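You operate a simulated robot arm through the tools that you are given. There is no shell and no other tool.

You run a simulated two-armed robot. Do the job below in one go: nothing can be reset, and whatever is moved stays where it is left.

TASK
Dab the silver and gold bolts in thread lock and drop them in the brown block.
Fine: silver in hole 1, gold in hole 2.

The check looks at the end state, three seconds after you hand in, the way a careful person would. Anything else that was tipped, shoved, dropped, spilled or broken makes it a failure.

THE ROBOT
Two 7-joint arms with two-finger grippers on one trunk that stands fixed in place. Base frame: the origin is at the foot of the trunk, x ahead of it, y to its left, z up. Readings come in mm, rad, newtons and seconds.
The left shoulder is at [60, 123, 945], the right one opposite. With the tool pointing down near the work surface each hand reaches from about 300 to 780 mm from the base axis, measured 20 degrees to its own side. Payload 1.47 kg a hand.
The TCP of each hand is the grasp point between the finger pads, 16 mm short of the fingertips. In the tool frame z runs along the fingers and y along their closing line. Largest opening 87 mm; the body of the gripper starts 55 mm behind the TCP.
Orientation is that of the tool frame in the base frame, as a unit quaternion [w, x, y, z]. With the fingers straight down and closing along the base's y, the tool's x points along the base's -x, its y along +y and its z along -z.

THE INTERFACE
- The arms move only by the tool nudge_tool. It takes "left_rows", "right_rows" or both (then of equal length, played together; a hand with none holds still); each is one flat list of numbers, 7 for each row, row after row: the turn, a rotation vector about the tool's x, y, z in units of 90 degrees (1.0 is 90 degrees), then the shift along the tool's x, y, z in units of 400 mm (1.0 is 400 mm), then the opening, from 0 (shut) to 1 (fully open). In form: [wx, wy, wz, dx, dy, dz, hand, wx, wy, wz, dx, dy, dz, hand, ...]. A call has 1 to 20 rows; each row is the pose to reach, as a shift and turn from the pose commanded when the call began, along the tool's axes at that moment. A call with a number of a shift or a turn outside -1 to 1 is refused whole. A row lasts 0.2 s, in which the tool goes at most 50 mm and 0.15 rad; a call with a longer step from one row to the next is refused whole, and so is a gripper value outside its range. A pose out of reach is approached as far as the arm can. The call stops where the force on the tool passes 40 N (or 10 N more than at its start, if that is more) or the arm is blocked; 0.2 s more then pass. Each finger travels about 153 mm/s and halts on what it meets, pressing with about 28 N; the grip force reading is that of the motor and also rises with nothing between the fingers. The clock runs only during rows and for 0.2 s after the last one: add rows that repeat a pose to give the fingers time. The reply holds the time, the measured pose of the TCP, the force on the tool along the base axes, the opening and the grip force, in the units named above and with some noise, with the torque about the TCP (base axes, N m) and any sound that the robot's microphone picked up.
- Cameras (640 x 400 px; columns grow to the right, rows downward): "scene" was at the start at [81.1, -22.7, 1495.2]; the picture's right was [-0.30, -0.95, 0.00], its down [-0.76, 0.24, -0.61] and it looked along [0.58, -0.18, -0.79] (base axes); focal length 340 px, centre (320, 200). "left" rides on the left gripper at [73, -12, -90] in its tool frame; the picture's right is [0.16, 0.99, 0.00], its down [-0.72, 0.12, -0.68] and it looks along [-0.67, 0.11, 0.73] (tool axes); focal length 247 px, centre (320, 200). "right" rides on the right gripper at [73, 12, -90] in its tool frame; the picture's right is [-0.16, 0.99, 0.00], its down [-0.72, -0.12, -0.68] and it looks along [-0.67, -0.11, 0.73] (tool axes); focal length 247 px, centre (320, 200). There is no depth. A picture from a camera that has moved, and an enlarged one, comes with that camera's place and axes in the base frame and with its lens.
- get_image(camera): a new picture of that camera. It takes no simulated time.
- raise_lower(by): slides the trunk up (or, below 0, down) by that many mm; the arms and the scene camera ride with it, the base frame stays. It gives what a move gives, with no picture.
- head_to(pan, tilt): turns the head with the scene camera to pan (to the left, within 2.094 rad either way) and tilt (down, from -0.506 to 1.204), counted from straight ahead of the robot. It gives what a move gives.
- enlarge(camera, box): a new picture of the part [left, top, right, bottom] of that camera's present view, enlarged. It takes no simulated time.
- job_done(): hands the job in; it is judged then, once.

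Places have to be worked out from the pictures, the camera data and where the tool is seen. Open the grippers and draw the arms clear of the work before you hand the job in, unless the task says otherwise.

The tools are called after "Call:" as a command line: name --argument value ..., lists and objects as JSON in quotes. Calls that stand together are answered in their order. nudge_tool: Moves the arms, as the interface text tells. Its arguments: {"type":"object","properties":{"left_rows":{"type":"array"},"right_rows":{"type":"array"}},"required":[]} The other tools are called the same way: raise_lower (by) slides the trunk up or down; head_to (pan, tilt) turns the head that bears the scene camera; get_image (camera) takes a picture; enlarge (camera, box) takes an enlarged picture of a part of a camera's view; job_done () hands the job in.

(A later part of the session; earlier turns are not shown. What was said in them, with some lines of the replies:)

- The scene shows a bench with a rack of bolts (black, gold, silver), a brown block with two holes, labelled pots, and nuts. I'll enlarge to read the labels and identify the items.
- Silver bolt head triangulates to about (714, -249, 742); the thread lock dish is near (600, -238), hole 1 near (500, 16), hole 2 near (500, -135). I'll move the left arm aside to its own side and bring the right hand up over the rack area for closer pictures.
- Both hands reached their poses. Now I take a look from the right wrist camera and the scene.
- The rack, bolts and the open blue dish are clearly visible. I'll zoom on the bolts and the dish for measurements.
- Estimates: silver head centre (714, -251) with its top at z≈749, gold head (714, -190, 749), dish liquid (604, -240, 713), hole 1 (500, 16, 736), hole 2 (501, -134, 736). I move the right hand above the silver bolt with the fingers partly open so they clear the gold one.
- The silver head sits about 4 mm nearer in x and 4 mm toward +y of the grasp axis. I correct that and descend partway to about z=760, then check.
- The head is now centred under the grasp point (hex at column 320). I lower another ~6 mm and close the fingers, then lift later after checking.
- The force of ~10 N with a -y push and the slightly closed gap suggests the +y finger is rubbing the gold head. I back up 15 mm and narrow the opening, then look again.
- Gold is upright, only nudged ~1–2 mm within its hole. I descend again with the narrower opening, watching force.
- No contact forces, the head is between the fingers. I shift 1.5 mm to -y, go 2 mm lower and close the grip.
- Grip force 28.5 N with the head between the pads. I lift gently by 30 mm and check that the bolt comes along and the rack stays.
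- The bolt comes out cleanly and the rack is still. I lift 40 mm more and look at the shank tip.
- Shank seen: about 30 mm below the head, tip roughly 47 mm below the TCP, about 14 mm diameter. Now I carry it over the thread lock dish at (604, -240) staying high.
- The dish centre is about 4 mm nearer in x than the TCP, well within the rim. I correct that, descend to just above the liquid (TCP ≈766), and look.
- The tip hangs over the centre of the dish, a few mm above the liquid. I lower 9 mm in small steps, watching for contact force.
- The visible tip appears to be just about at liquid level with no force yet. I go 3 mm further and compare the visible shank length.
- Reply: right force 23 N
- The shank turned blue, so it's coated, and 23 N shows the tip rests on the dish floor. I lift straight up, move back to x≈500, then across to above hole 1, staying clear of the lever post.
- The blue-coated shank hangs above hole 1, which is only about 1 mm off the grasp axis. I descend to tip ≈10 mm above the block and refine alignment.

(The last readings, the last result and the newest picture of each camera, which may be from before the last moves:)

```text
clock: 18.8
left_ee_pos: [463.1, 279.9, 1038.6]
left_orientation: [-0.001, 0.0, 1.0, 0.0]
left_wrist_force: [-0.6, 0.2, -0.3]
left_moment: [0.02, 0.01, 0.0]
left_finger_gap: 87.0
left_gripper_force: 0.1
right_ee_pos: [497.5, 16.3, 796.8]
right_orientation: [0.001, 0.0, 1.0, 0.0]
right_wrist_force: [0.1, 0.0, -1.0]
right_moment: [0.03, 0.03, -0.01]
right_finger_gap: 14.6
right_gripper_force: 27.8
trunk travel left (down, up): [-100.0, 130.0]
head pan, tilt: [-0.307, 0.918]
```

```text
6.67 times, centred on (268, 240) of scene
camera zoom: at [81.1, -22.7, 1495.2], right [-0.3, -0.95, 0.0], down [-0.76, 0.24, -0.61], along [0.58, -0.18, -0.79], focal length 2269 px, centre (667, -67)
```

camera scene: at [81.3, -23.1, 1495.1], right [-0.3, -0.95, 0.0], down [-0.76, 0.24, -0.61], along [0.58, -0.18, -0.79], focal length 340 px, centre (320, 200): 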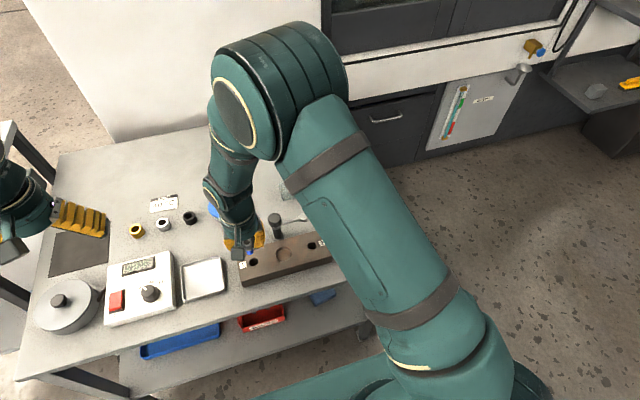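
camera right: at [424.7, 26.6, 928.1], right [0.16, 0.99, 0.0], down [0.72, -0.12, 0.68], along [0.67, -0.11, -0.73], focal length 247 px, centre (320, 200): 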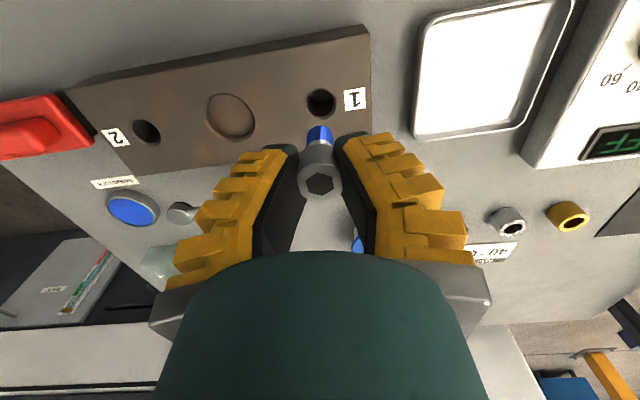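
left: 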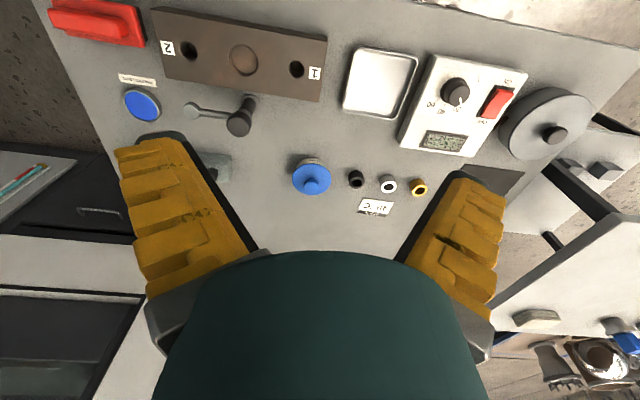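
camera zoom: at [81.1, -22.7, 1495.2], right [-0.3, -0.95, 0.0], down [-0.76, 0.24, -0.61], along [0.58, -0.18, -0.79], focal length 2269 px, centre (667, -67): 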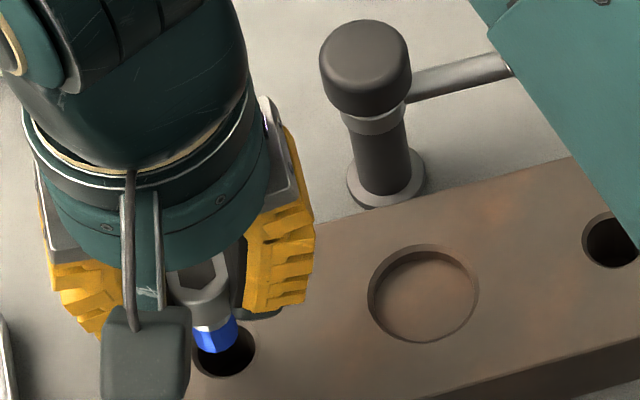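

Shank and hole 1 line up within about 1 mm in both views. I lower it into the hole gradually and watch the force.

Call:
nudge_tool --right_rows '[0, 0, 0, 0.001, 0, 0.015, 0, 0, 0, 0, 0.001, 0, 0.03, 0, 0, 0, 0, 0.001, 0, 0.045, 0, 0, 0, 0, 0.001, 0, 0.055, 0, 0, 0, 0, 0.001, 0, 0.055, 0]'

Call:
enlarge --camera "right" --box '[240, 70, 400, 210]'

Call:
enlarge --camera "scene" --box '[220, 210, 316, 270]'

```text
clock: 20.0
left_ee_pos: [462.0, 281.3, 1038.5]
left_orientation: [0.0, 0.0, 1.0, -0.001]
left_wrist_force: [-0.4, 1.1, 0.0]
left_moment: [0.0, -0.03, -0.02]
left_finger_gap: 87.1
left_gripper_force: 0.1
right_ee_pos: [499.7, 16.8, 774.1]
right_orientation: [0.0, 0.0, 1.0, 0.0]
right_wrist_force: [0.4, -0.1, -0.8]
right_moment: [0.04, 0.0, 0.02]
right_finger_gap: 14.2
right_gripper_force: 27.7
trunk travel left (down, up): [-100.0, 130.0]
head pan, tilt: [-0.307, 0.918]
```

```text
2.86 times, centred on (320, 140) of right
camera zoom: at [426.7, 27.8, 864.9], right [0.16, 0.99, 0.0], down [0.72, -0.12, 0.68], along [0.67, -0.11, -0.73], focal length 706 px, centre (320, 371)
```

zoom: 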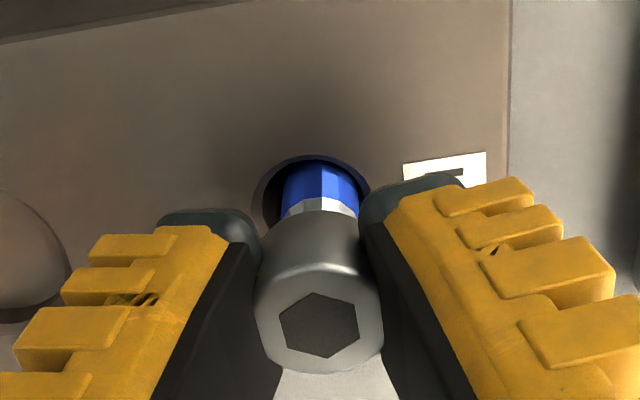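

```text
6.67 times, centred on (268, 240) of scene
camera zoom: at [81.2, -22.8, 1495.2], right [-0.3, -0.95, 0.0], down [-0.76, 0.24, -0.61], along [0.58, -0.18, -0.79], focal length 2269 px, centre (667, -67)
```

zoom: 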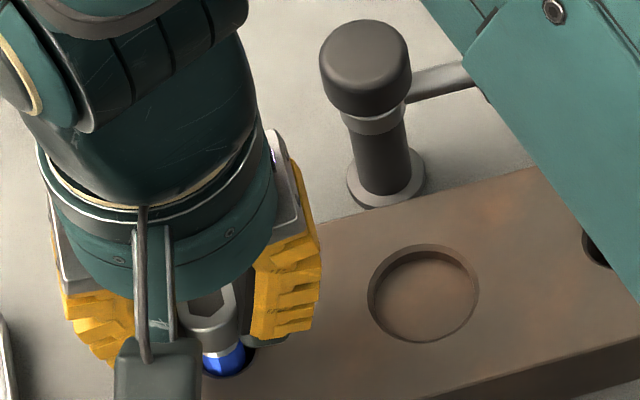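

The tip is inside hole 1 with no contact. I continue down 16 mm to about z=758.

Call:
nudge_tool --right_rows '[0, 0, 0, 0, -0.002, 0.01, 0, 0, 0, 0, 0, -0.002, 0.02, 0, 0, 0, 0, 0, -0.002, 0.03, 0, 0, 0, 0, 0, -0.002, 0.0375, 0, 0, 0, 0, 0, -0.002, 0.0375, 0]'

Call:
enlarge --camera "right" --box '[240, 70, 400, 210]'

Call:
enlarge --camera "scene" --box '[220, 210, 316, 270]'

```text
clock: 21.2
left_ee_pos: [462.1, 280.9, 1037.3]
left_orientation: [0.0, 0.0, 1.0, 0.0]
left_wrist_force: [-0.2, -0.5, -0.8]
left_moment: [-0.02, 0.01, 0.01]
left_finger_gap: 86.8
left_gripper_force: 0.1
right_ee_pos: [500.3, 14.3, 760.5]
right_orientation: [0.0, 0.001, 1.0, 0.0]
right_wrist_force: [-0.5, -0.1, -1.8]
right_moment: [-0.01, 0.01, -0.01]
right_finger_gap: 14.0
right_gripper_force: 28.2
trunk travel left (down, up): [-100.0, 130.0]
head pan, tilt: [-0.307, 0.918]
```

```text
2.86 times, centred on (320, 140) of right
camera zoom: at [427.1, 26.7, 850.2], right [0.16, 0.99, 0.0], down [0.72, -0.12, 0.68], along [0.67, -0.11, -0.73], focal length 706 px, centre (320, 371)
```

zoom: 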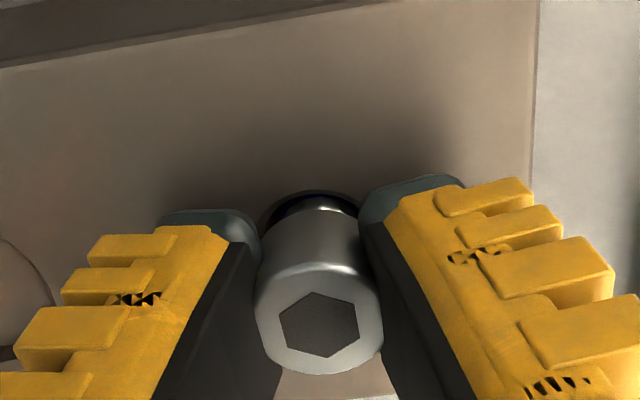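

```text
6.67 times, centred on (268, 240) of scene
camera zoom: at [81.2, -22.7, 1495.2], right [-0.3, -0.95, 0.0], down [-0.76, 0.24, -0.61], along [0.58, -0.18, -0.79], focal length 2269 px, centre (667, -67)
```

zoom: 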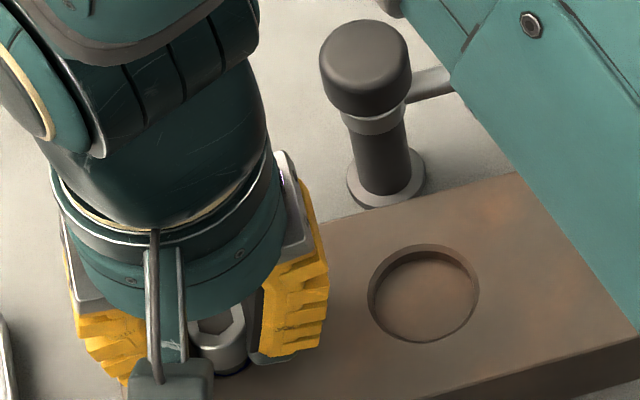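

The head is only a few mm above the block. I lower 3 mm more and open the fingers, letting it drop in.

Call:
nudge_tool --right_rows '[0, 0, 0, 0, 0, 0.004, 0, 0, 0, 0, 0, 0, 0.0075, 0, 0, 0, 0, 0, 0, 0.0075, 0.2, 0, 0, 0, 0, 0, 0.0075, 0.3, 0, 0, 0, 0, 0, 0.0075, 0.4, 0, 0, 0, 0, 0, 0.0075, 0.45, 0, 0, 0, 0, 0, 0.0075, 0.45]'

Call:
enlarge --camera "right" --box '[240, 70, 400, 210]'

Call:
enlarge --camera "scene" --box '[220, 210, 316, 270]'

```text
clock: 22.8
left_ee_pos: [463.3, 280.0, 1037.1]
left_orientation: [-0.001, 0.001, 1.0, 0.0]
left_wrist_force: [0.4, -0.4, -0.4]
left_moment: [0.03, 0.01, -0.01]
left_finger_gap: 87.0
left_gripper_force: 0.0
right_ee_pos: [498.5, 15.9, 757.0]
right_orientation: [-0.001, 0.001, 1.0, 0.0]
right_wrist_force: [-0.1, 0.2, 0.3]
right_moment: [0.0, -0.01, 0.02]
right_finger_gap: 44.9
right_gripper_force: 3.8
trunk travel left (down, up): [-100.0, 130.0]
head pan, tilt: [-0.307, 0.918]
```

```text
2.86 times, centred on (320, 140) of right
camera zoom: at [427.2, 26.2, 847.3], right [0.16, 0.99, 0.0], down [0.72, -0.12, 0.68], along [0.67, -0.11, -0.73], focal length 706 px, centre (320, 371)
```

zoom: 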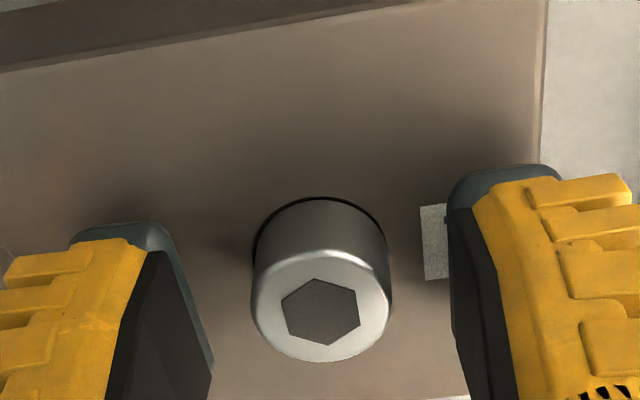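

```text
6.67 times, centred on (268, 240) of scene
camera zoom: at [81.1, -22.7, 1495.2], right [-0.3, -0.95, 0.0], down [-0.76, 0.24, -0.61], along [0.58, -0.18, -0.79], focal length 2269 px, centre (667, -67)
```

zoom: 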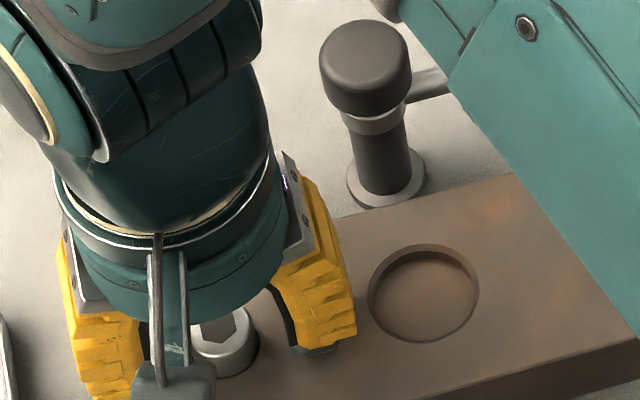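

Silver sits fully in hole 1. I raise straight up and travel over to above the gold bolt at (713, -190).

Call:
nudge_tool --right_rows '[0, 0, 0, 0, 0, -0.04, 0.45, 0, 0, 0, 0, 0, -0.12, 0.45, 0, 0, 0, 0, 0, -0.22, 0.45, 0, 0, 0, -0.076, -0.0736, -0.22, 0.4, 0, 0, 0, -0.152, -0.147, -0.22, 0.38, 0, 0, 0, -0.228, -0.221, -0.22, 0.38, 0, 0, 0, -0.304, -0.294, -0.22, 0.38, 0, 0, 0, -0.38, -0.368, -0.22, 0.38, 0, 0, 0, -0.456, -0.441, -0.22, 0.38, 0, 0, 0, -0.5325, -0.515, -0.22, 0.38, 0, 0, 0, -0.5325, -0.515, -0.17, 0.38, 0, 0, 0, -0.5325, -0.515, -0.11, 0.38, 0, 0, 0, -0.5325, -0.515, -0.11, 0.38]'

Call:
get_image --camera "scene"

Call:
enlarge --camera "right" --box '[220, 60, 460, 210]'

Call:
enlarge --camera "scene" --box '[220, 210, 380, 300]'

```text
clock: 25.6
left_ee_pos: [461.3, 280.9, 1038.6]
left_orientation: [0.0, 0.0, 1.0, 0.001]
left_wrist_force: [-0.8, 0.4, -1.4]
left_moment: [-0.03, 0.0, 0.02]
left_finger_gap: 86.9
left_gripper_force: 0.0
right_ee_pos: [712.4, -191.1, 802.8]
right_orientation: [0.0, 0.0, 1.0, 0.001]
right_wrist_force: [-0.2, -0.2, 0.2]
right_moment: [-0.01, 0.04, 0.03]
right_finger_gap: 38.9
right_gripper_force: 4.4
trunk travel left (down, up): [-100.0, 130.0]
head pan, tilt: [-0.307, 0.918]
```

```text
taken
camera scene: at [80.8, -22.6, 1495.2], right [-0.3, -0.95, 0.0], down [-0.76, 0.24, -0.61], along [0.58, -0.18, -0.79], focal length 340 px, centre (320, 200)
```

scene: 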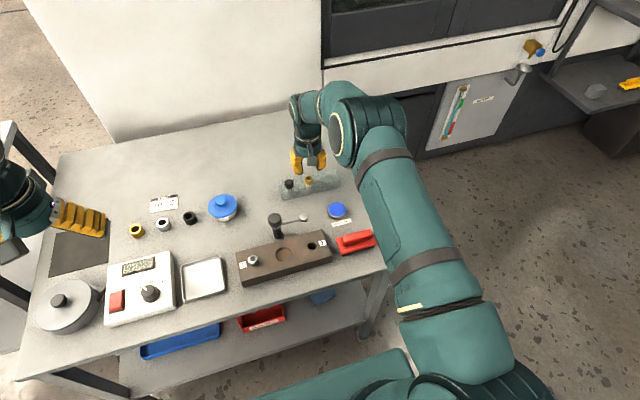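

```text
2.67 times, centred on (340, 135) of right
camera zoom: at [639.6, -179.5, 892.5], right [0.16, 0.99, 0.0], down [0.72, -0.12, 0.68], along [0.67, -0.11, -0.73], focal length 659 px, centre (267, 373)
```

zoom: 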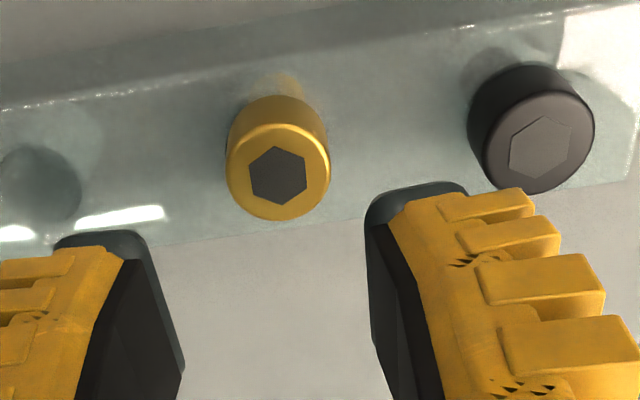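

```text
4.00 times, centred on (300, 255) of scene
camera zoom: at [80.8, -22.6, 1495.2], right [-0.3, -0.95, 0.0], down [-0.76, 0.24, -0.61], along [0.58, -0.18, -0.79], focal length 1362 px, centre (400, -20)
```

zoom: 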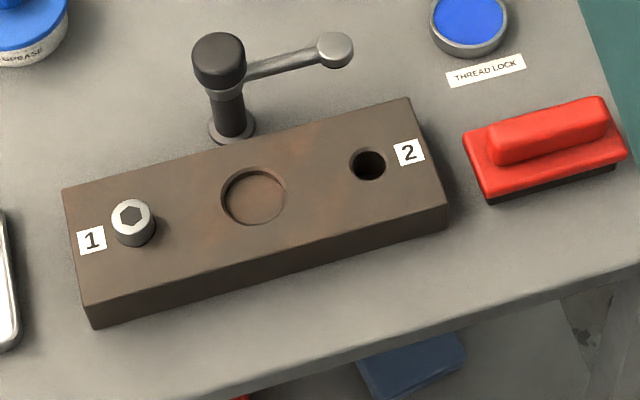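

Silver stands properly in hole 1, and the block hasn't moved. Gold is ~3.5 mm nearer in x and 3 mm to +y of the grasp axis; I correct and descend to about z=761.

Call:
nudge_tool --right_rows '[0, 0, 0, 0.009, 0.008, 0.03, 0.38, 0, 0, 0, 0.009, 0.008, 0.06, 0.38, 0, 0, 0, 0.009, 0.008, 0.085, 0.38, 0, 0, 0, 0.009, 0.008, 0.1, 0.38, 0, 0, 0, 0.009, 0.008, 0.1, 0.38]'

Call:
enlarge --camera "right" --box '[220, 90, 460, 240]'

Call:
enlarge --camera "scene" --box '[270, 150, 366, 210]'

```text
clock: 26.8
left_ee_pos: [462.5, 281.3, 1038.2]
left_orientation: [-0.001, 0.001, 1.0, 0.001]
left_wrist_force: [0.4, -0.6, 0.2]
left_moment: [-0.01, 0.01, -0.01]
left_finger_gap: 87.2
left_gripper_force: 0.2
right_ee_pos: [708.4, -187.7, 761.8]
right_orientation: [0.001, 0.0, 1.0, 0.0]
right_wrist_force: [0.1, 0.6, -1.2]
right_moment: [0.02, 0.0, -0.01]
right_finger_gap: 39.1
right_gripper_force: 4.1
trunk travel left (down, up): [-100.0, 130.0]
head pan, tilt: [-0.307, 0.918]
```

```text
2.67 times, centred on (340, 165) of right
camera zoom: at [636.2, -176.0, 851.7], right [0.16, 0.99, 0.0], down [0.72, -0.12, 0.68], along [0.67, -0.11, -0.73], focal length 659 px, centre (267, 293)
```

zoom: 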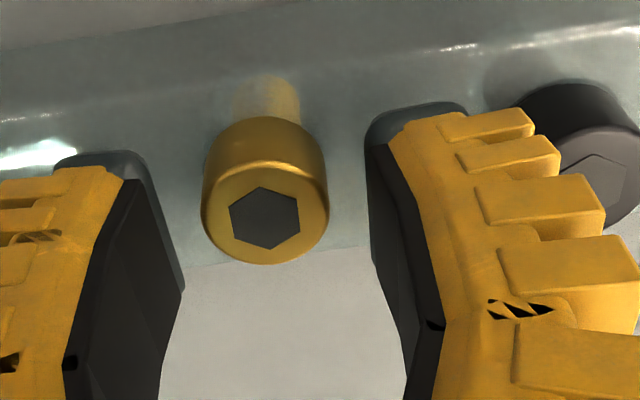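

```text
6.67 times, centred on (318, 180) of scene
camera zoom: at [81.1, -22.7, 1495.2], right [-0.3, -0.95, 0.0], down [-0.76, 0.24, -0.61], along [0.58, -0.18, -0.79], focal length 2269 px, centre (333, 333)
```

zoom: 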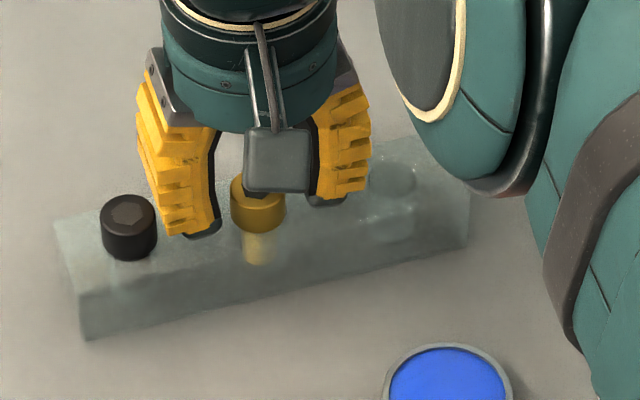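

Gold is centred and both fingers clear the black bolt. I narrow slightly, lower 8 mm and close.

Call:
nudge_tool --right_rows '[0, 0, 0, -0.002, -0.001, 0.003, 0.36, 0, 0, 0, -0.002, -0.001, 0.01, 0.36, 0, 0, 0, -0.002, -0.001, 0.02, 0.36, 0, 0, 0, -0.002, -0.001, 0.02, 0.3, 0, 0, 0, -0.002, -0.001, 0.02, 0.2, 0, 0, 0, -0.002, -0.001, 0.02, 0, 0, 0, 0, -0.002, -0.001, 0.02, 0, 0, 0, 0, -0.002, -0.001, 0.02, 0]'

Call:
enlarge --camera "right" --box '[220, 90, 460, 240]'

```text
clock: 28.6
left_ee_pos: [461.8, 281.4, 1038.8]
left_orientation: [0.0, 0.0, 1.0, -0.001]
left_wrist_force: [-0.4, -0.1, -0.2]
left_moment: [0.0, -0.01, 0.01]
left_finger_gap: 87.1
left_gripper_force: 0.0
right_ee_pos: [709.6, -190.3, 753.9]
right_orientation: [0.001, 0.0, 1.0, 0.0]
right_wrist_force: [-0.3, -0.3, 5.0]
right_moment: [-0.02, 0.05, 0.0]
right_finger_gap: 14.8
right_gripper_force: 27.9
trunk travel left (down, up): [-100.0, 130.0]
head pan, tilt: [-0.307, 0.918]
```

```text
2.67 times, centred on (340, 165) of right
camera zoom: at [637.1, -177.4, 843.9], right [0.16, 0.99, 0.0], down [0.72, -0.12, 0.68], along [0.67, -0.11, -0.73], focal length 659 px, centre (267, 293)
```

zoom: 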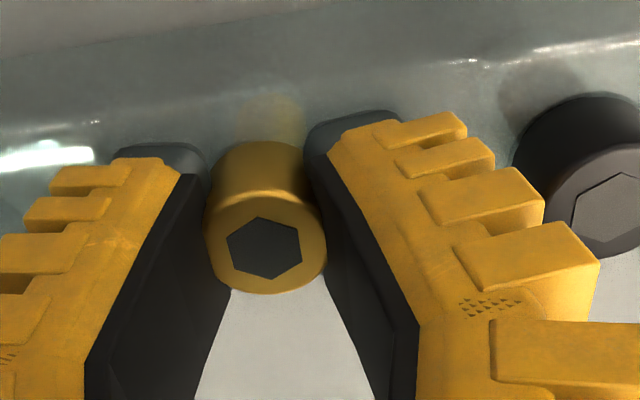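

Gold is gripped at 28 N. I lift it out 70 mm and carry it over the dish.

Call:
nudge_tool --right_rows '[0, 0, 0, 0, 0, -0.0125, 0, 0, 0, 0, 0, 0, -0.05, 0, 0, 0, 0, 0, 0, -0.11, 0, 0, 0, 0, 0, 0, -0.175, 0, 0, 0, 0, 0.091, -0.042, -0.175, 0, 0, 0, 0, 0.183, -0.083, -0.175, 0, 0, 0, 0, 0.274, -0.125, -0.175, 0, 0, 0, 0, 0.274, -0.125, -0.125, 0, 0, 0, 0, 0.274, -0.125, -0.125, 0]'

Call:
enlarge --camera "right" --box '[240, 70, 400, 210]'

Call:
enlarge --camera "scene" --box '[270, 150, 382, 220]'

```text
clock: 30.6
left_ee_pos: [461.7, 279.8, 1037.2]
left_orientation: [0.0, 0.0, 1.0, 0.0]
left_wrist_force: [-0.2, 0.5, 0.1]
left_moment: [0.0, 0.05, 0.01]
left_finger_gap: 87.1
left_gripper_force: 0.0
right_ee_pos: [599.0, -240.2, 801.8]
right_orientation: [0.0, 0.0, 1.0, 0.0]
right_wrist_force: [-0.2, -0.2, -0.1]
right_moment: [0.05, -0.01, 0.03]
right_finger_gap: 12.6
right_gripper_force: 27.8
trunk travel left (down, up): [-100.0, 130.0]
head pan, tilt: [-0.307, 0.918]
```

```text
2.86 times, centred on (320, 140) of right
camera zoom: at [526.5, -228.0, 892.0], right [0.16, 0.99, 0.0], down [0.72, -0.12, 0.68], along [0.67, -0.11, -0.73], focal length 706 px, centre (320, 371)
```

zoom: 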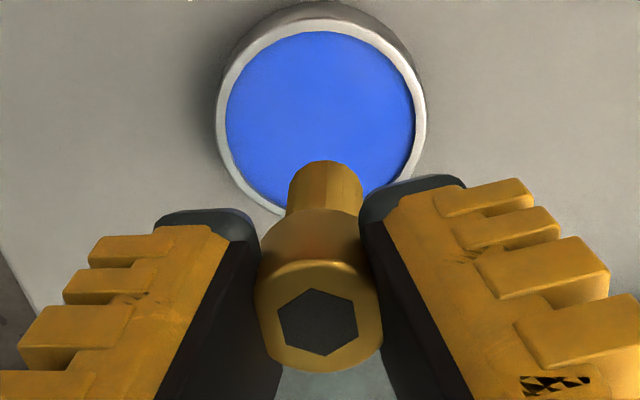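

```text
5.71 times, centred on (326, 185) of scene
camera zoom: at [80.6, -22.8, 1495.2], right [-0.3, -0.95, 0.0], down [-0.76, 0.24, -0.61], along [0.58, -0.18, -0.79], focal length 1945 px, centre (286, 286)
```

zoom: 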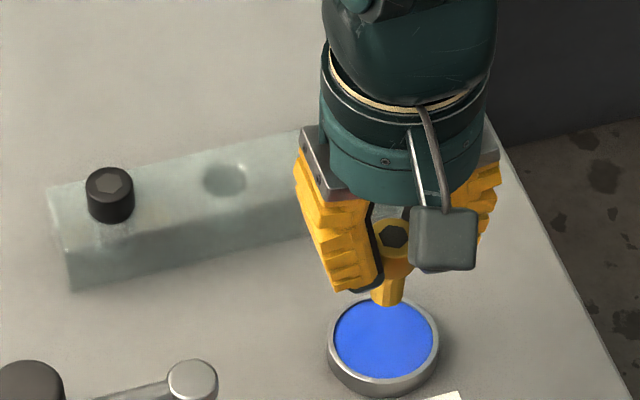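

Gold is held, tip over the dish. I lower it the same way as the silver until just touching the floor of the dish.

Call:
nudge_tool --right_rows '[0, 0, 0, 0, -0.002, 0.04, 0, 0, 0, 0, 0, -0.002, 0.075, 0, 0, 0, 0, 0, -0.002, 0.095, 0, 0, 0, 0, 0, -0.002, 0.104, 0, 0, 0, 0, 0, -0.002, 0.11, 0, 0, 0, 0, 0, -0.002, 0.1125, 0, 0, 0, 0, 0, -0.002, 0.1125, 0]'

Call:
enlarge --camera "right" --box '[240, 70, 400, 210]'

Call:
enlarge --camera "scene" --box '[296, 180, 376, 230]'

```text
clock: 32.2
left_ee_pos: [463.7, 281.5, 1037.8]
left_orientation: [0.0, 0.0, 1.0, 0.0]
left_wrist_force: [-0.1, -0.3, 0.4]
left_moment: [-0.02, 0.0, -0.02]
left_finger_gap: 87.3
left_gripper_force: 0.2
right_ee_pos: [599.4, -238.6, 759.1]
right_orientation: [0.0, 0.001, 1.0, 0.0]
right_wrist_force: [-0.8, 0.0, -1.6]
right_moment: [0.0, -0.03, 0.01]
right_finger_gap: 12.2
right_gripper_force: 28.4
trunk travel left (down, up): [-100.0, 130.0]
head pan, tilt: [-0.307, 0.918]
```

```text
2.86 times, centred on (320, 140) of right
camera zoom: at [527.3, -227.1, 848.8], right [0.16, 0.99, 0.0], down [0.72, -0.12, 0.68], along [0.67, -0.11, -0.73], focal length 706 px, centre (320, 371)
```

zoom: 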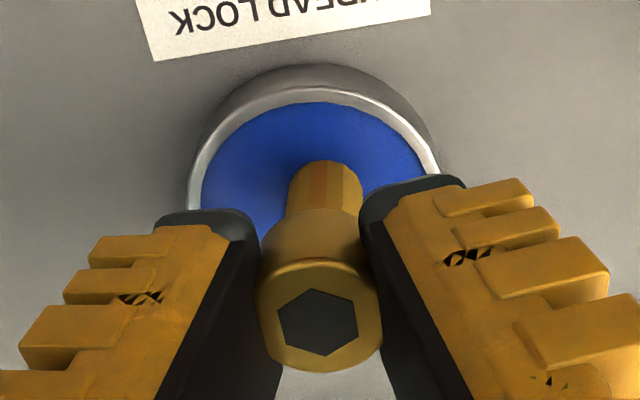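

```text
8.00 times, centred on (336, 205) of scene
camera zoom: at [81.2, -22.8, 1495.2], right [-0.3, -0.95, 0.0], down [-0.76, 0.24, -0.61], along [0.58, -0.18, -0.79], focal length 2723 px, centre (192, 160)
```

zoom: 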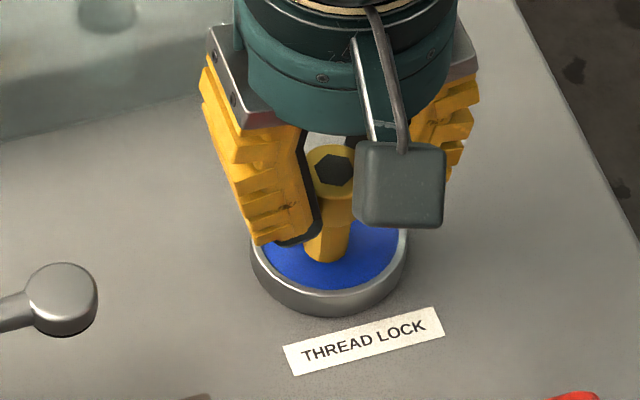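

No contact and not yet coated; I go 2 mm further.

Call:
nudge_tool --right_rows '[0, 0, 0, 0, 0, 0.003, 0, 0, 0, 0, 0, 0, 0.006, 0, 0, 0, 0, 0, 0, 0.006, 0]'

Call:
enlarge --camera "right" --box '[240, 70, 400, 210]'

```text
clock: 33.0
left_ee_pos: [462.3, 280.8, 1039.4]
left_orientation: [0.001, 0.0, 1.0, 0.0]
left_wrist_force: [0.5, -1.0, 0.5]
left_moment: [0.01, -0.01, 0.01]
left_finger_gap: 87.0
left_gripper_force: 0.0
right_ee_pos: [600.8, -237.8, 758.9]
right_orientation: [0.001, 0.001, 1.0, 0.0]
right_wrist_force: [-2.3, 2.1, 18.8]
right_moment: [0.01, 0.2, -0.03]
right_finger_gap: 12.3
right_gripper_force: 27.8
trunk travel left (down, up): [-100.0, 130.0]
head pan, tilt: [-0.307, 0.918]
```

```text
2.86 times, centred on (320, 140) of right
camera zoom: at [527.0, -226.6, 847.7], right [0.16, 0.99, 0.0], down [0.72, -0.12, 0.68], along [0.67, -0.11, -0.73], focal length 706 px, centre (320, 371)
```

zoom: 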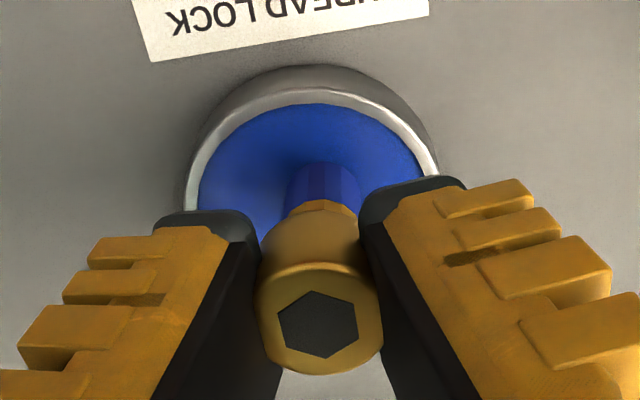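

The gold shank is now coated blue. I lift, move back to x≈500 and across to above hole 2.

Call:
nudge_tool --right_rows '[0, 0, 0, 0, 0, -0.03, 0, 0, 0, 0, 0, 0, -0.09, 0, 0, 0, 0, 0, 0, -0.15, 0, 0, 0, 0, 0, 0, -0.205, 0, 0, 0, 0, 0.083, 0, -0.205, 0, 0, 0, 0, 0.166, 0, -0.205, 0, 0, 0, 0, 0.249, 0, -0.205, 0, 0, 0, 0, 0.249, 0.09, -0.205, 0, 0, 0, 0, 0.249, 0.18, -0.205, 0, 0, 0, 0, 0.249, 0.262, -0.205, 0, 0, 0, 0, 0.249, 0.262, -0.16, 0, 0, 0, 0, 0.249, 0.262, -0.1, 0, 0, 0, 0, 0.249, 0.262, -0.1, 0]'

Call:
enlarge --camera "right" --box '[240, 70, 400, 210]'

Call:
enlarge --camera "scene" --box '[262, 200, 358, 260]'

```text
clock: 35.8
left_ee_pos: [461.3, 280.6, 1037.5]
left_orientation: [0.0, -0.001, 1.0, 0.0]
left_wrist_force: [1.1, 0.6, 0.2]
left_moment: [-0.02, -0.02, -0.01]
left_finger_gap: 87.2
left_gripper_force: 0.2
right_ee_pos: [500.7, -132.3, 796.7]
right_orientation: [0.001, 0.001, 1.0, 0.0]
right_wrist_force: [-0.6, 0.0, -0.6]
right_moment: [0.03, -0.01, 0.01]
right_finger_gap: 12.2
right_gripper_force: 27.9
trunk travel left (down, up): [-100.0, 130.0]
head pan, tilt: [-0.307, 0.918]
```

```text
2.86 times, centred on (320, 140) of right
camera zoom: at [427.7, -121.7, 886.5], right [0.16, 0.99, 0.0], down [0.72, -0.12, 0.68], along [0.67, -0.11, -0.73], focal length 706 px, centre (320, 371)
```

zoom: 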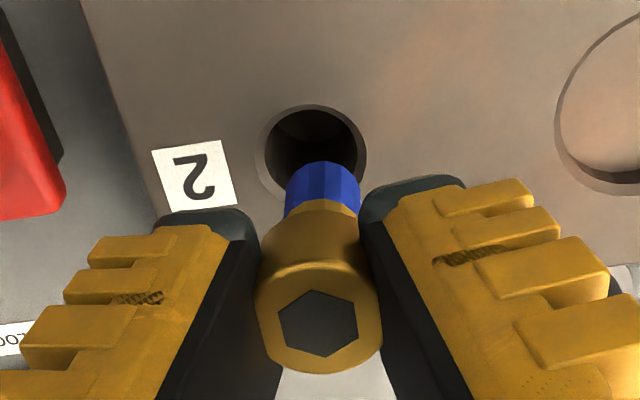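

```text
6.67 times, centred on (310, 230) of scene
camera zoom: at [80.9, -22.8, 1495.2], right [-0.3, -0.95, 0.0], down [-0.76, 0.24, -0.61], along [0.58, -0.18, -0.79], focal length 2269 px, centre (387, 0)
```

zoom: 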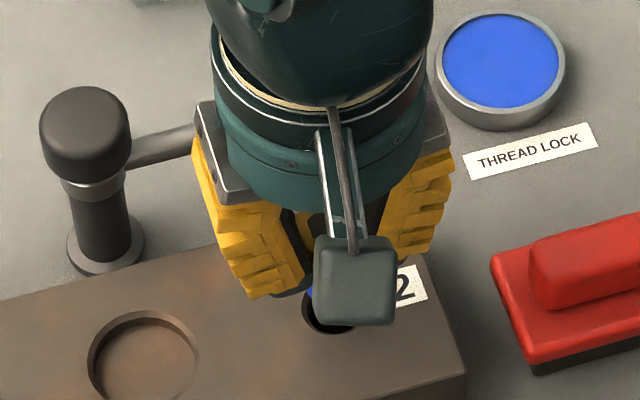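

The hole is about 2.5 mm nearer in x and 2 mm to -y of the tip. I correct that and lower 5 mm, then look again.

Call:
nudge_tool --right_rows '[0, 0, 0, 0.0065, -0.0055, 0, 0, 0, 0, 0, 0.0065, -0.0055, 0.0125, 0, 0, 0, 0, 0.0065, -0.0055, 0.0125, 0]'

Call:
enlarge --camera "right" --box '[260, 80, 380, 185]'

Call:
enlarge --camera "scene" --box '[282, 220, 346, 260]'

```text
clock: 36.6
left_ee_pos: [462.2, 280.2, 1038.0]
left_orientation: [0.0, 0.001, 1.0, 0.0]
left_wrist_force: [0.0, 0.3, -0.5]
left_moment: [0.02, 0.01, -0.01]
left_finger_gap: 87.1
left_gripper_force: 0.0
right_ee_pos: [498.2, -135.5, 792.1]
right_orientation: [0.0, 0.0, 1.0, 0.0]
right_wrist_force: [-0.5, 0.1, -0.7]
right_moment: [-0.01, 0.01, 0.01]
right_finger_gap: 12.1
right_gripper_force: 27.7
trunk travel left (down, up): [-100.0, 130.0]
head pan, tilt: [-0.307, 0.918]
```

```text
3.81 times, centred on (320, 132) of right
camera zoom: at [425.8, -124.3, 881.2], right [0.16, 0.99, 0.0], down [0.72, -0.12, 0.68], along [0.67, -0.11, -0.73], focal length 941 px, centre (320, 457)
```

zoom: 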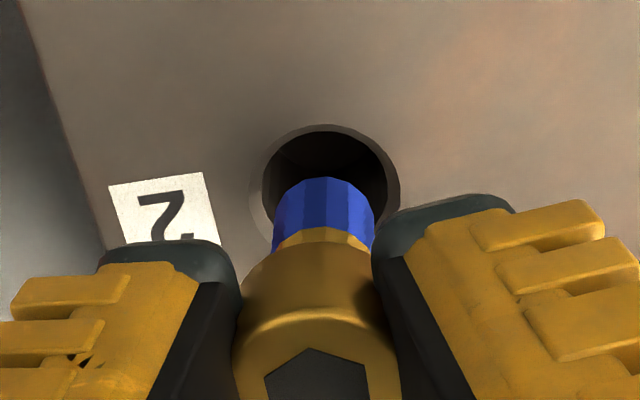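

```text
10.00 times, centred on (314, 240) of scene
camera zoom: at [81.0, -22.8, 1495.2], right [-0.3, -0.95, 0.0], down [-0.76, 0.24, -0.61], along [0.58, -0.18, -0.79], focal length 3404 px, centre (380, -200)
```

zoom: 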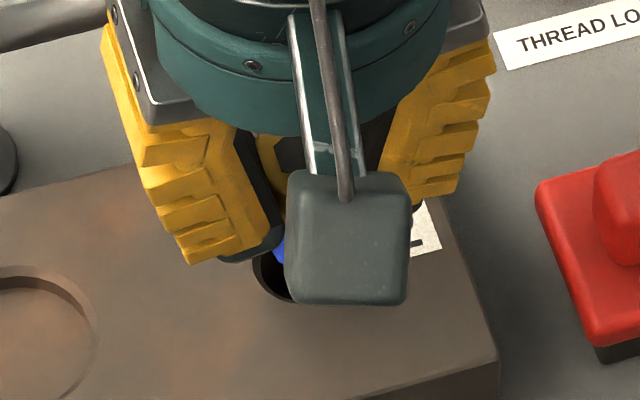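

Now the tip and hole 2 align like hole 1 did at this height. I lower into the hole in steps.

Call:
nudge_tool --right_rows '[0, 0, 0, 0.001, 0, 0.015, 0, 0, 0, 0, 0.001, 0, 0.03, 0, 0, 0, 0, 0.001, 0, 0.0425, 0, 0, 0, 0, 0.001, 0, 0.0425, 0]'

Call:
enlarge --camera "right" --box '[260, 80, 380, 185]'

```text
clock: 37.6
left_ee_pos: [462.1, 281.9, 1038.5]
left_orientation: [0.0, 0.0, 1.0, 0.0]
left_wrist_force: [0.0, -0.2, -0.4]
left_moment: [-0.01, 0.0, -0.01]
left_finger_gap: 86.8
left_gripper_force: 0.0
right_ee_pos: [496.7, -136.7, 775.1]
right_orientation: [-0.001, 0.0, 1.0, 0.0]
right_wrist_force: [0.2, -0.4, -0.6]
right_moment: [-0.01, -0.03, 0.01]
right_finger_gap: 11.8
right_gripper_force: 27.9
trunk travel left (down, up): [-100.0, 130.0]
head pan, tilt: [-0.307, 0.918]
```

```text
3.81 times, centred on (320, 132) of right
camera zoom: at [424.0, -125.1, 863.6], right [0.16, 0.99, 0.0], down [0.72, -0.12, 0.68], along [0.67, -0.11, -0.73], focal length 941 px, centre (320, 457)
```

zoom: 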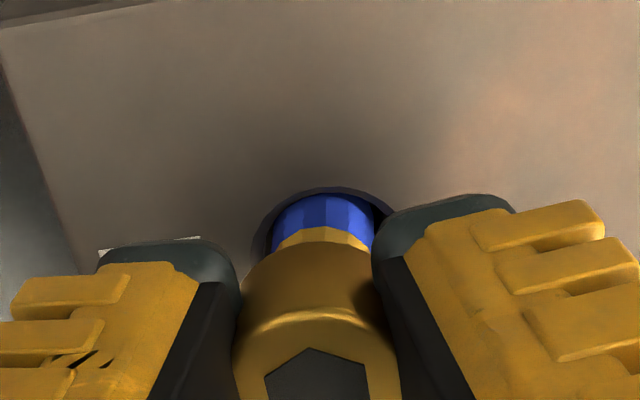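

It's inside the hole with no contact, slightly close to the near edge; I shift 1.2 mm in +x and continue down.

Call:
nudge_tool --right_rows '[0, 0, 0, -0.003, 0, 0.003, 0, 0, 0, 0, -0.003, 0, 0.015, 0, 0, 0, 0, -0.003, 0, 0.0275, 0, 0, 0, 0, -0.003, 0, 0.0375, 0, 0, 0, 0, -0.003, 0, 0.0375, 0]'

Call:
enlarge --camera "right" --box '[240, 70, 400, 210]'

```text
clock: 38.8
left_ee_pos: [462.9, 280.2, 1038.3]
left_orientation: [0.0, 0.0, 1.0, -0.001]
left_wrist_force: [-0.4, 0.5, -0.7]
left_moment: [0.0, -0.02, 0.01]
left_finger_gap: 87.0
left_gripper_force: 0.1
right_ee_pos: [499.7, -136.3, 759.5]
right_orientation: [0.0, 0.001, 1.0, 0.0]
right_wrist_force: [-0.1, 0.0, -1.0]
right_moment: [0.0, 0.01, -0.02]
right_finger_gap: 11.8
right_gripper_force: 28.4
trunk travel left (down, up): [-100.0, 130.0]
head pan, tilt: [-0.307, 0.918]
```

```text
2.86 times, centred on (320, 140) of right
camera zoom: at [426.9, -124.9, 849.3], right [0.16, 0.99, 0.0], down [0.72, -0.12, 0.68], along [0.67, -0.11, -0.73], focal length 706 px, centre (320, 371)
```

zoom: 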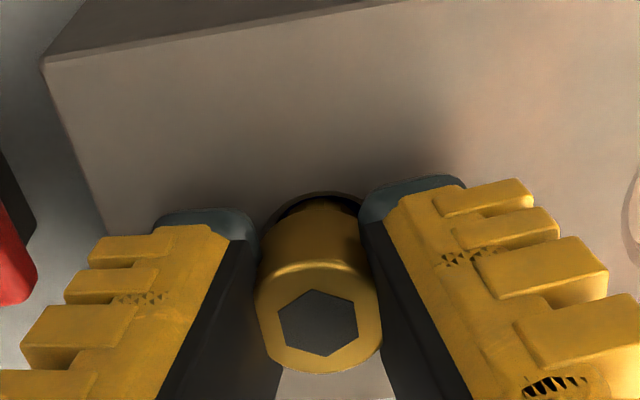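

Nearly seated, no contact force. I lower 2 mm more and open the fingers gradually.

Call:
nudge_tool --right_rows '[0, 0, 0, 0, 0, 0.003, 0, 0, 0, 0, 0, 0, 0.006, 0, 0, 0, 0, 0, 0, 0.006, 0.2, 0, 0, 0, 0, 0, 0.006, 0.3, 0, 0, 0, 0, 0, 0.006, 0.4, 0, 0, 0, 0, 0, 0.006, 0.45, 0, 0, 0, 0, 0, 0.006, 0.45]'

Call:
enlarge --camera "right" --box '[240, 70, 400, 210]'

Call:
enlarge --camera "scene" --box '[262, 200, 358, 260]'

```text
clock: 40.4
left_ee_pos: [461.8, 280.9, 1038.3]
left_orientation: [0.0, 0.0, 1.0, 0.0]
left_wrist_force: [0.3, -0.5, 0.5]
left_moment: [0.01, -0.01, 0.04]
left_finger_gap: 87.1
left_gripper_force: 0.1
right_ee_pos: [499.3, -137.2, 757.0]
right_orientation: [0.0, 0.001, 1.0, 0.001]
right_wrist_force: [0.2, -0.3, 0.4]
right_moment: [0.06, -0.01, -0.01]
right_finger_gap: 45.0
right_gripper_force: 3.8
trunk travel left (down, up): [-100.0, 130.0]
head pan, tilt: [-0.307, 0.918]
```

```text
2.86 times, centred on (320, 140) of right
camera zoom: at [426.7, -124.7, 846.3], right [0.16, 0.99, 0.0], down [0.72, -0.12, 0.68], along [0.67, -0.11, -0.73], focal length 706 px, centre (320, 371)
```

zoom: 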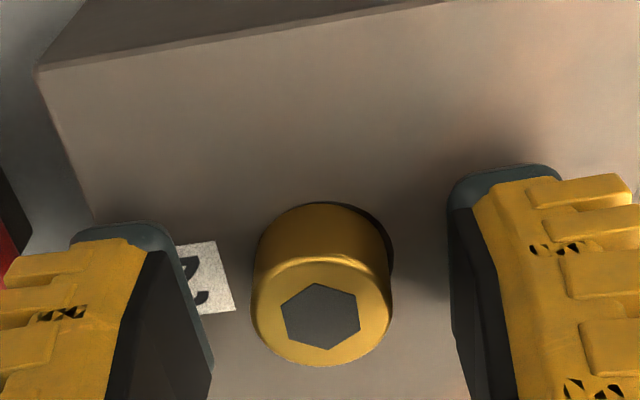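

```text
6.67 times, centred on (310, 230) of scene
camera zoom: at [81.1, -22.7, 1495.2], right [-0.3, -0.95, 0.0], down [-0.76, 0.24, -0.61], along [0.58, -0.18, -0.79], focal length 2269 px, centre (387, 0)
```

zoom: 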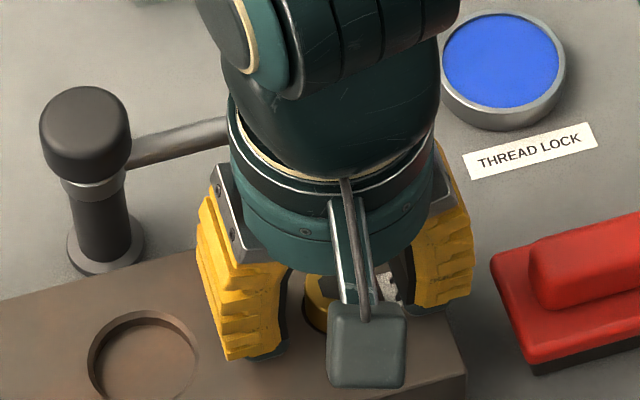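

Gold has dropped into hole 2. I raise the right hand straight up and draw it away to its starting area.

Call:
nudge_tool --right_rows '[0, 0, 0, 0, 0, -0.03, 0.45, 0, 0, 0, 0, 0, -0.1, 0.45, 0, 0, 0, 0, 0, -0.2, 0.6, 0, 0, 0, 0, 0, -0.3, 1, 0, 0, 0, 0, 0, -0.4, 1, 0, 0, 0, 0, 0, -0.5, 1, 0, 0, 0, 0, 0, -0.6, 1, 0, 0, 0, -0.02, -0.11, -0.6, 1, 0, 0, 0, -0.04, -0.22, -0.6, 1, 0, 0, 0, -0.06, -0.33, -0.6, 1, 0, 0, 0, -0.08, -0.44, -0.6, 1, 0, 0, 0, -0.09, -0.53, -0.6, 1, 0, 0, 0, -0.09, -0.53, -0.6, 1]'

Call:
get_image --camera "scene"

Call:
enlarge --camera "scene" --box '[220, 160, 380, 300]'

Call:
get_image --camera "left"

```text
clock: 43.2
left_ee_pos: [461.3, 281.4, 1037.7]
left_orientation: [0.0, 0.0, 1.0, -0.001]
left_wrist_force: [0.7, -0.5, 0.2]
left_moment: [0.0, 0.02, 0.0]
left_finger_gap: 87.0
left_gripper_force: 0.1
right_ee_pos: [533.9, -348.4, 996.8]
right_orientation: [0.0, 0.0, 1.0, 0.0]
right_wrist_force: [0.1, 0.8, -0.1]
right_moment: [0.01, -0.01, 0.0]
right_finger_gap: 87.1
right_gripper_force: 0.1
trunk travel left (down, up): [-100.0, 130.0]
head pan, tilt: [-0.307, 0.918]
```

```text
taken
camera scene: at [81.0, -22.4, 1495.2], right [-0.3, -0.95, 0.0], down [-0.76, 0.24, -0.61], along [0.58, -0.18, -0.79], focal length 340 px, centre (320, 200)
```

scene: 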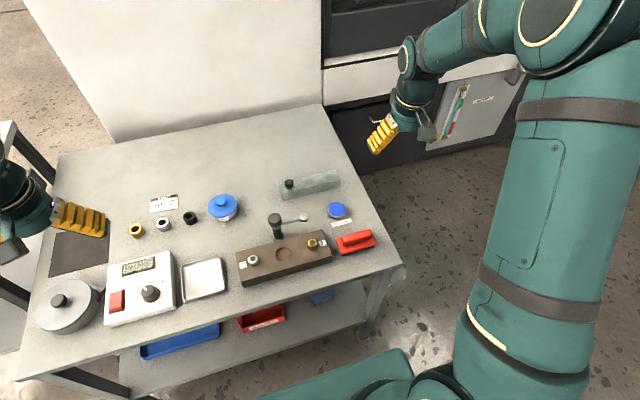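

```text
2.86 times, centred on (300, 230) of scene
camera zoom: at [81.0, -22.4, 1495.2], right [-0.3, -0.95, 0.0], down [-0.76, 0.24, -0.61], along [0.58, -0.18, -0.79], focal length 972 px, centre (377, 114)
```

zoom: 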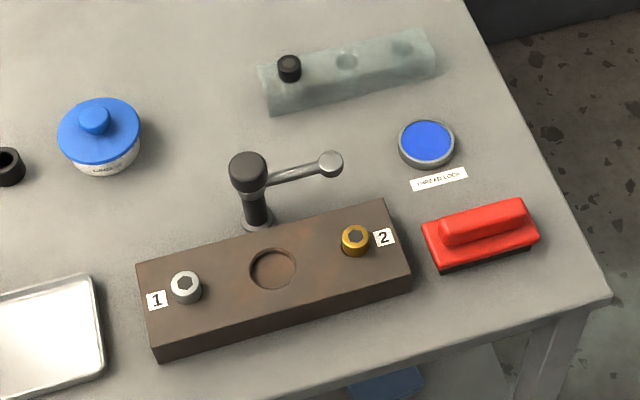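

```text
taken
camera left: at [389.1, 268.9, 1127.9], right [-0.16, 0.99, 0.0], down [0.72, 0.12, 0.68], along [0.67, 0.11, -0.73], focal length 247 px, centre (320, 200)
```

left: 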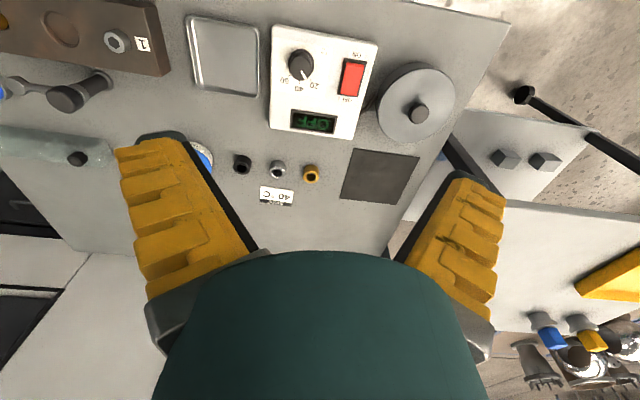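

Everything else is where it started (rack, dish, block, lever all match the first picture). A final close look at both bolts before handing in.

Call:
enlarge --camera "scene" --box '[230, 225, 342, 290]'

Call:
enlarge --camera "right" --box '[340, 0, 640, 190]'

```text
5.71 times, centred on (286, 258) of scene
camera zoom: at [81.0, -22.4, 1495.2], right [-0.3, -0.95, 0.0], down [-0.76, 0.24, -0.61], along [0.58, -0.18, -0.79], focal length 1945 px, centre (514, -129)
```

zoom: 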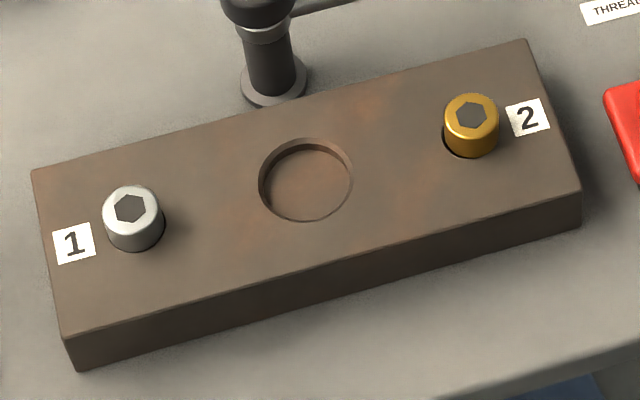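

```text
2.11 times, centred on (490, 95) of right
camera zoom: at [462.1, -336.5, 1086.6], right [0.16, 0.99, 0.0], down [0.72, -0.12, 0.68], along [0.67, -0.11, -0.73], focal length 520 px, centre (-38, 421)
```

zoom: 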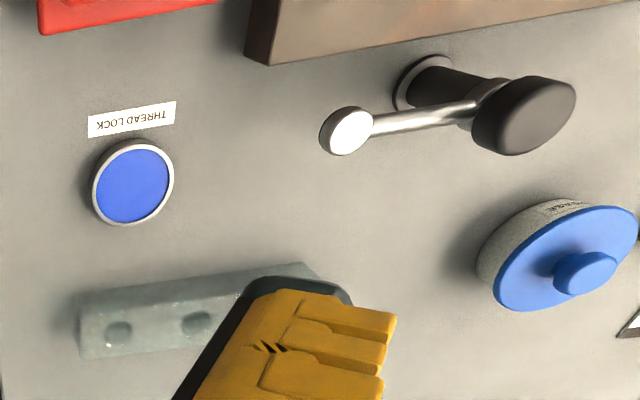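

Both bolts are seated upright in the right holes, their shanks coated, arms clear and grippers open. I hand in the job.

Call:
job_done

```text
The job is handed in.
```

I dipped both bolts in the thread lock and put them in the brown block: silver in hole 1 and gold in hole 2. Their shanks turned blue in the dish. In the last pictures both stand upright with their heads down on the block.

- **Gold bolt bumped:** On the first try for the silver bolt, a finger pressed on the gold bolt's head with about 10 N. It shifted 1–2 mm in its rack hole but stayed upright. I backed off, narrowed the grip and went on.
- **Dish contact:** Each bolt touched the bottom of the thread lock dish lightly (about 20 N). The dish did not move and nothing spilled.

The rack, dish, block, lever and everything else in view look unmoved from the first pictures. Both grippers are open and the arms are clear of the bench.
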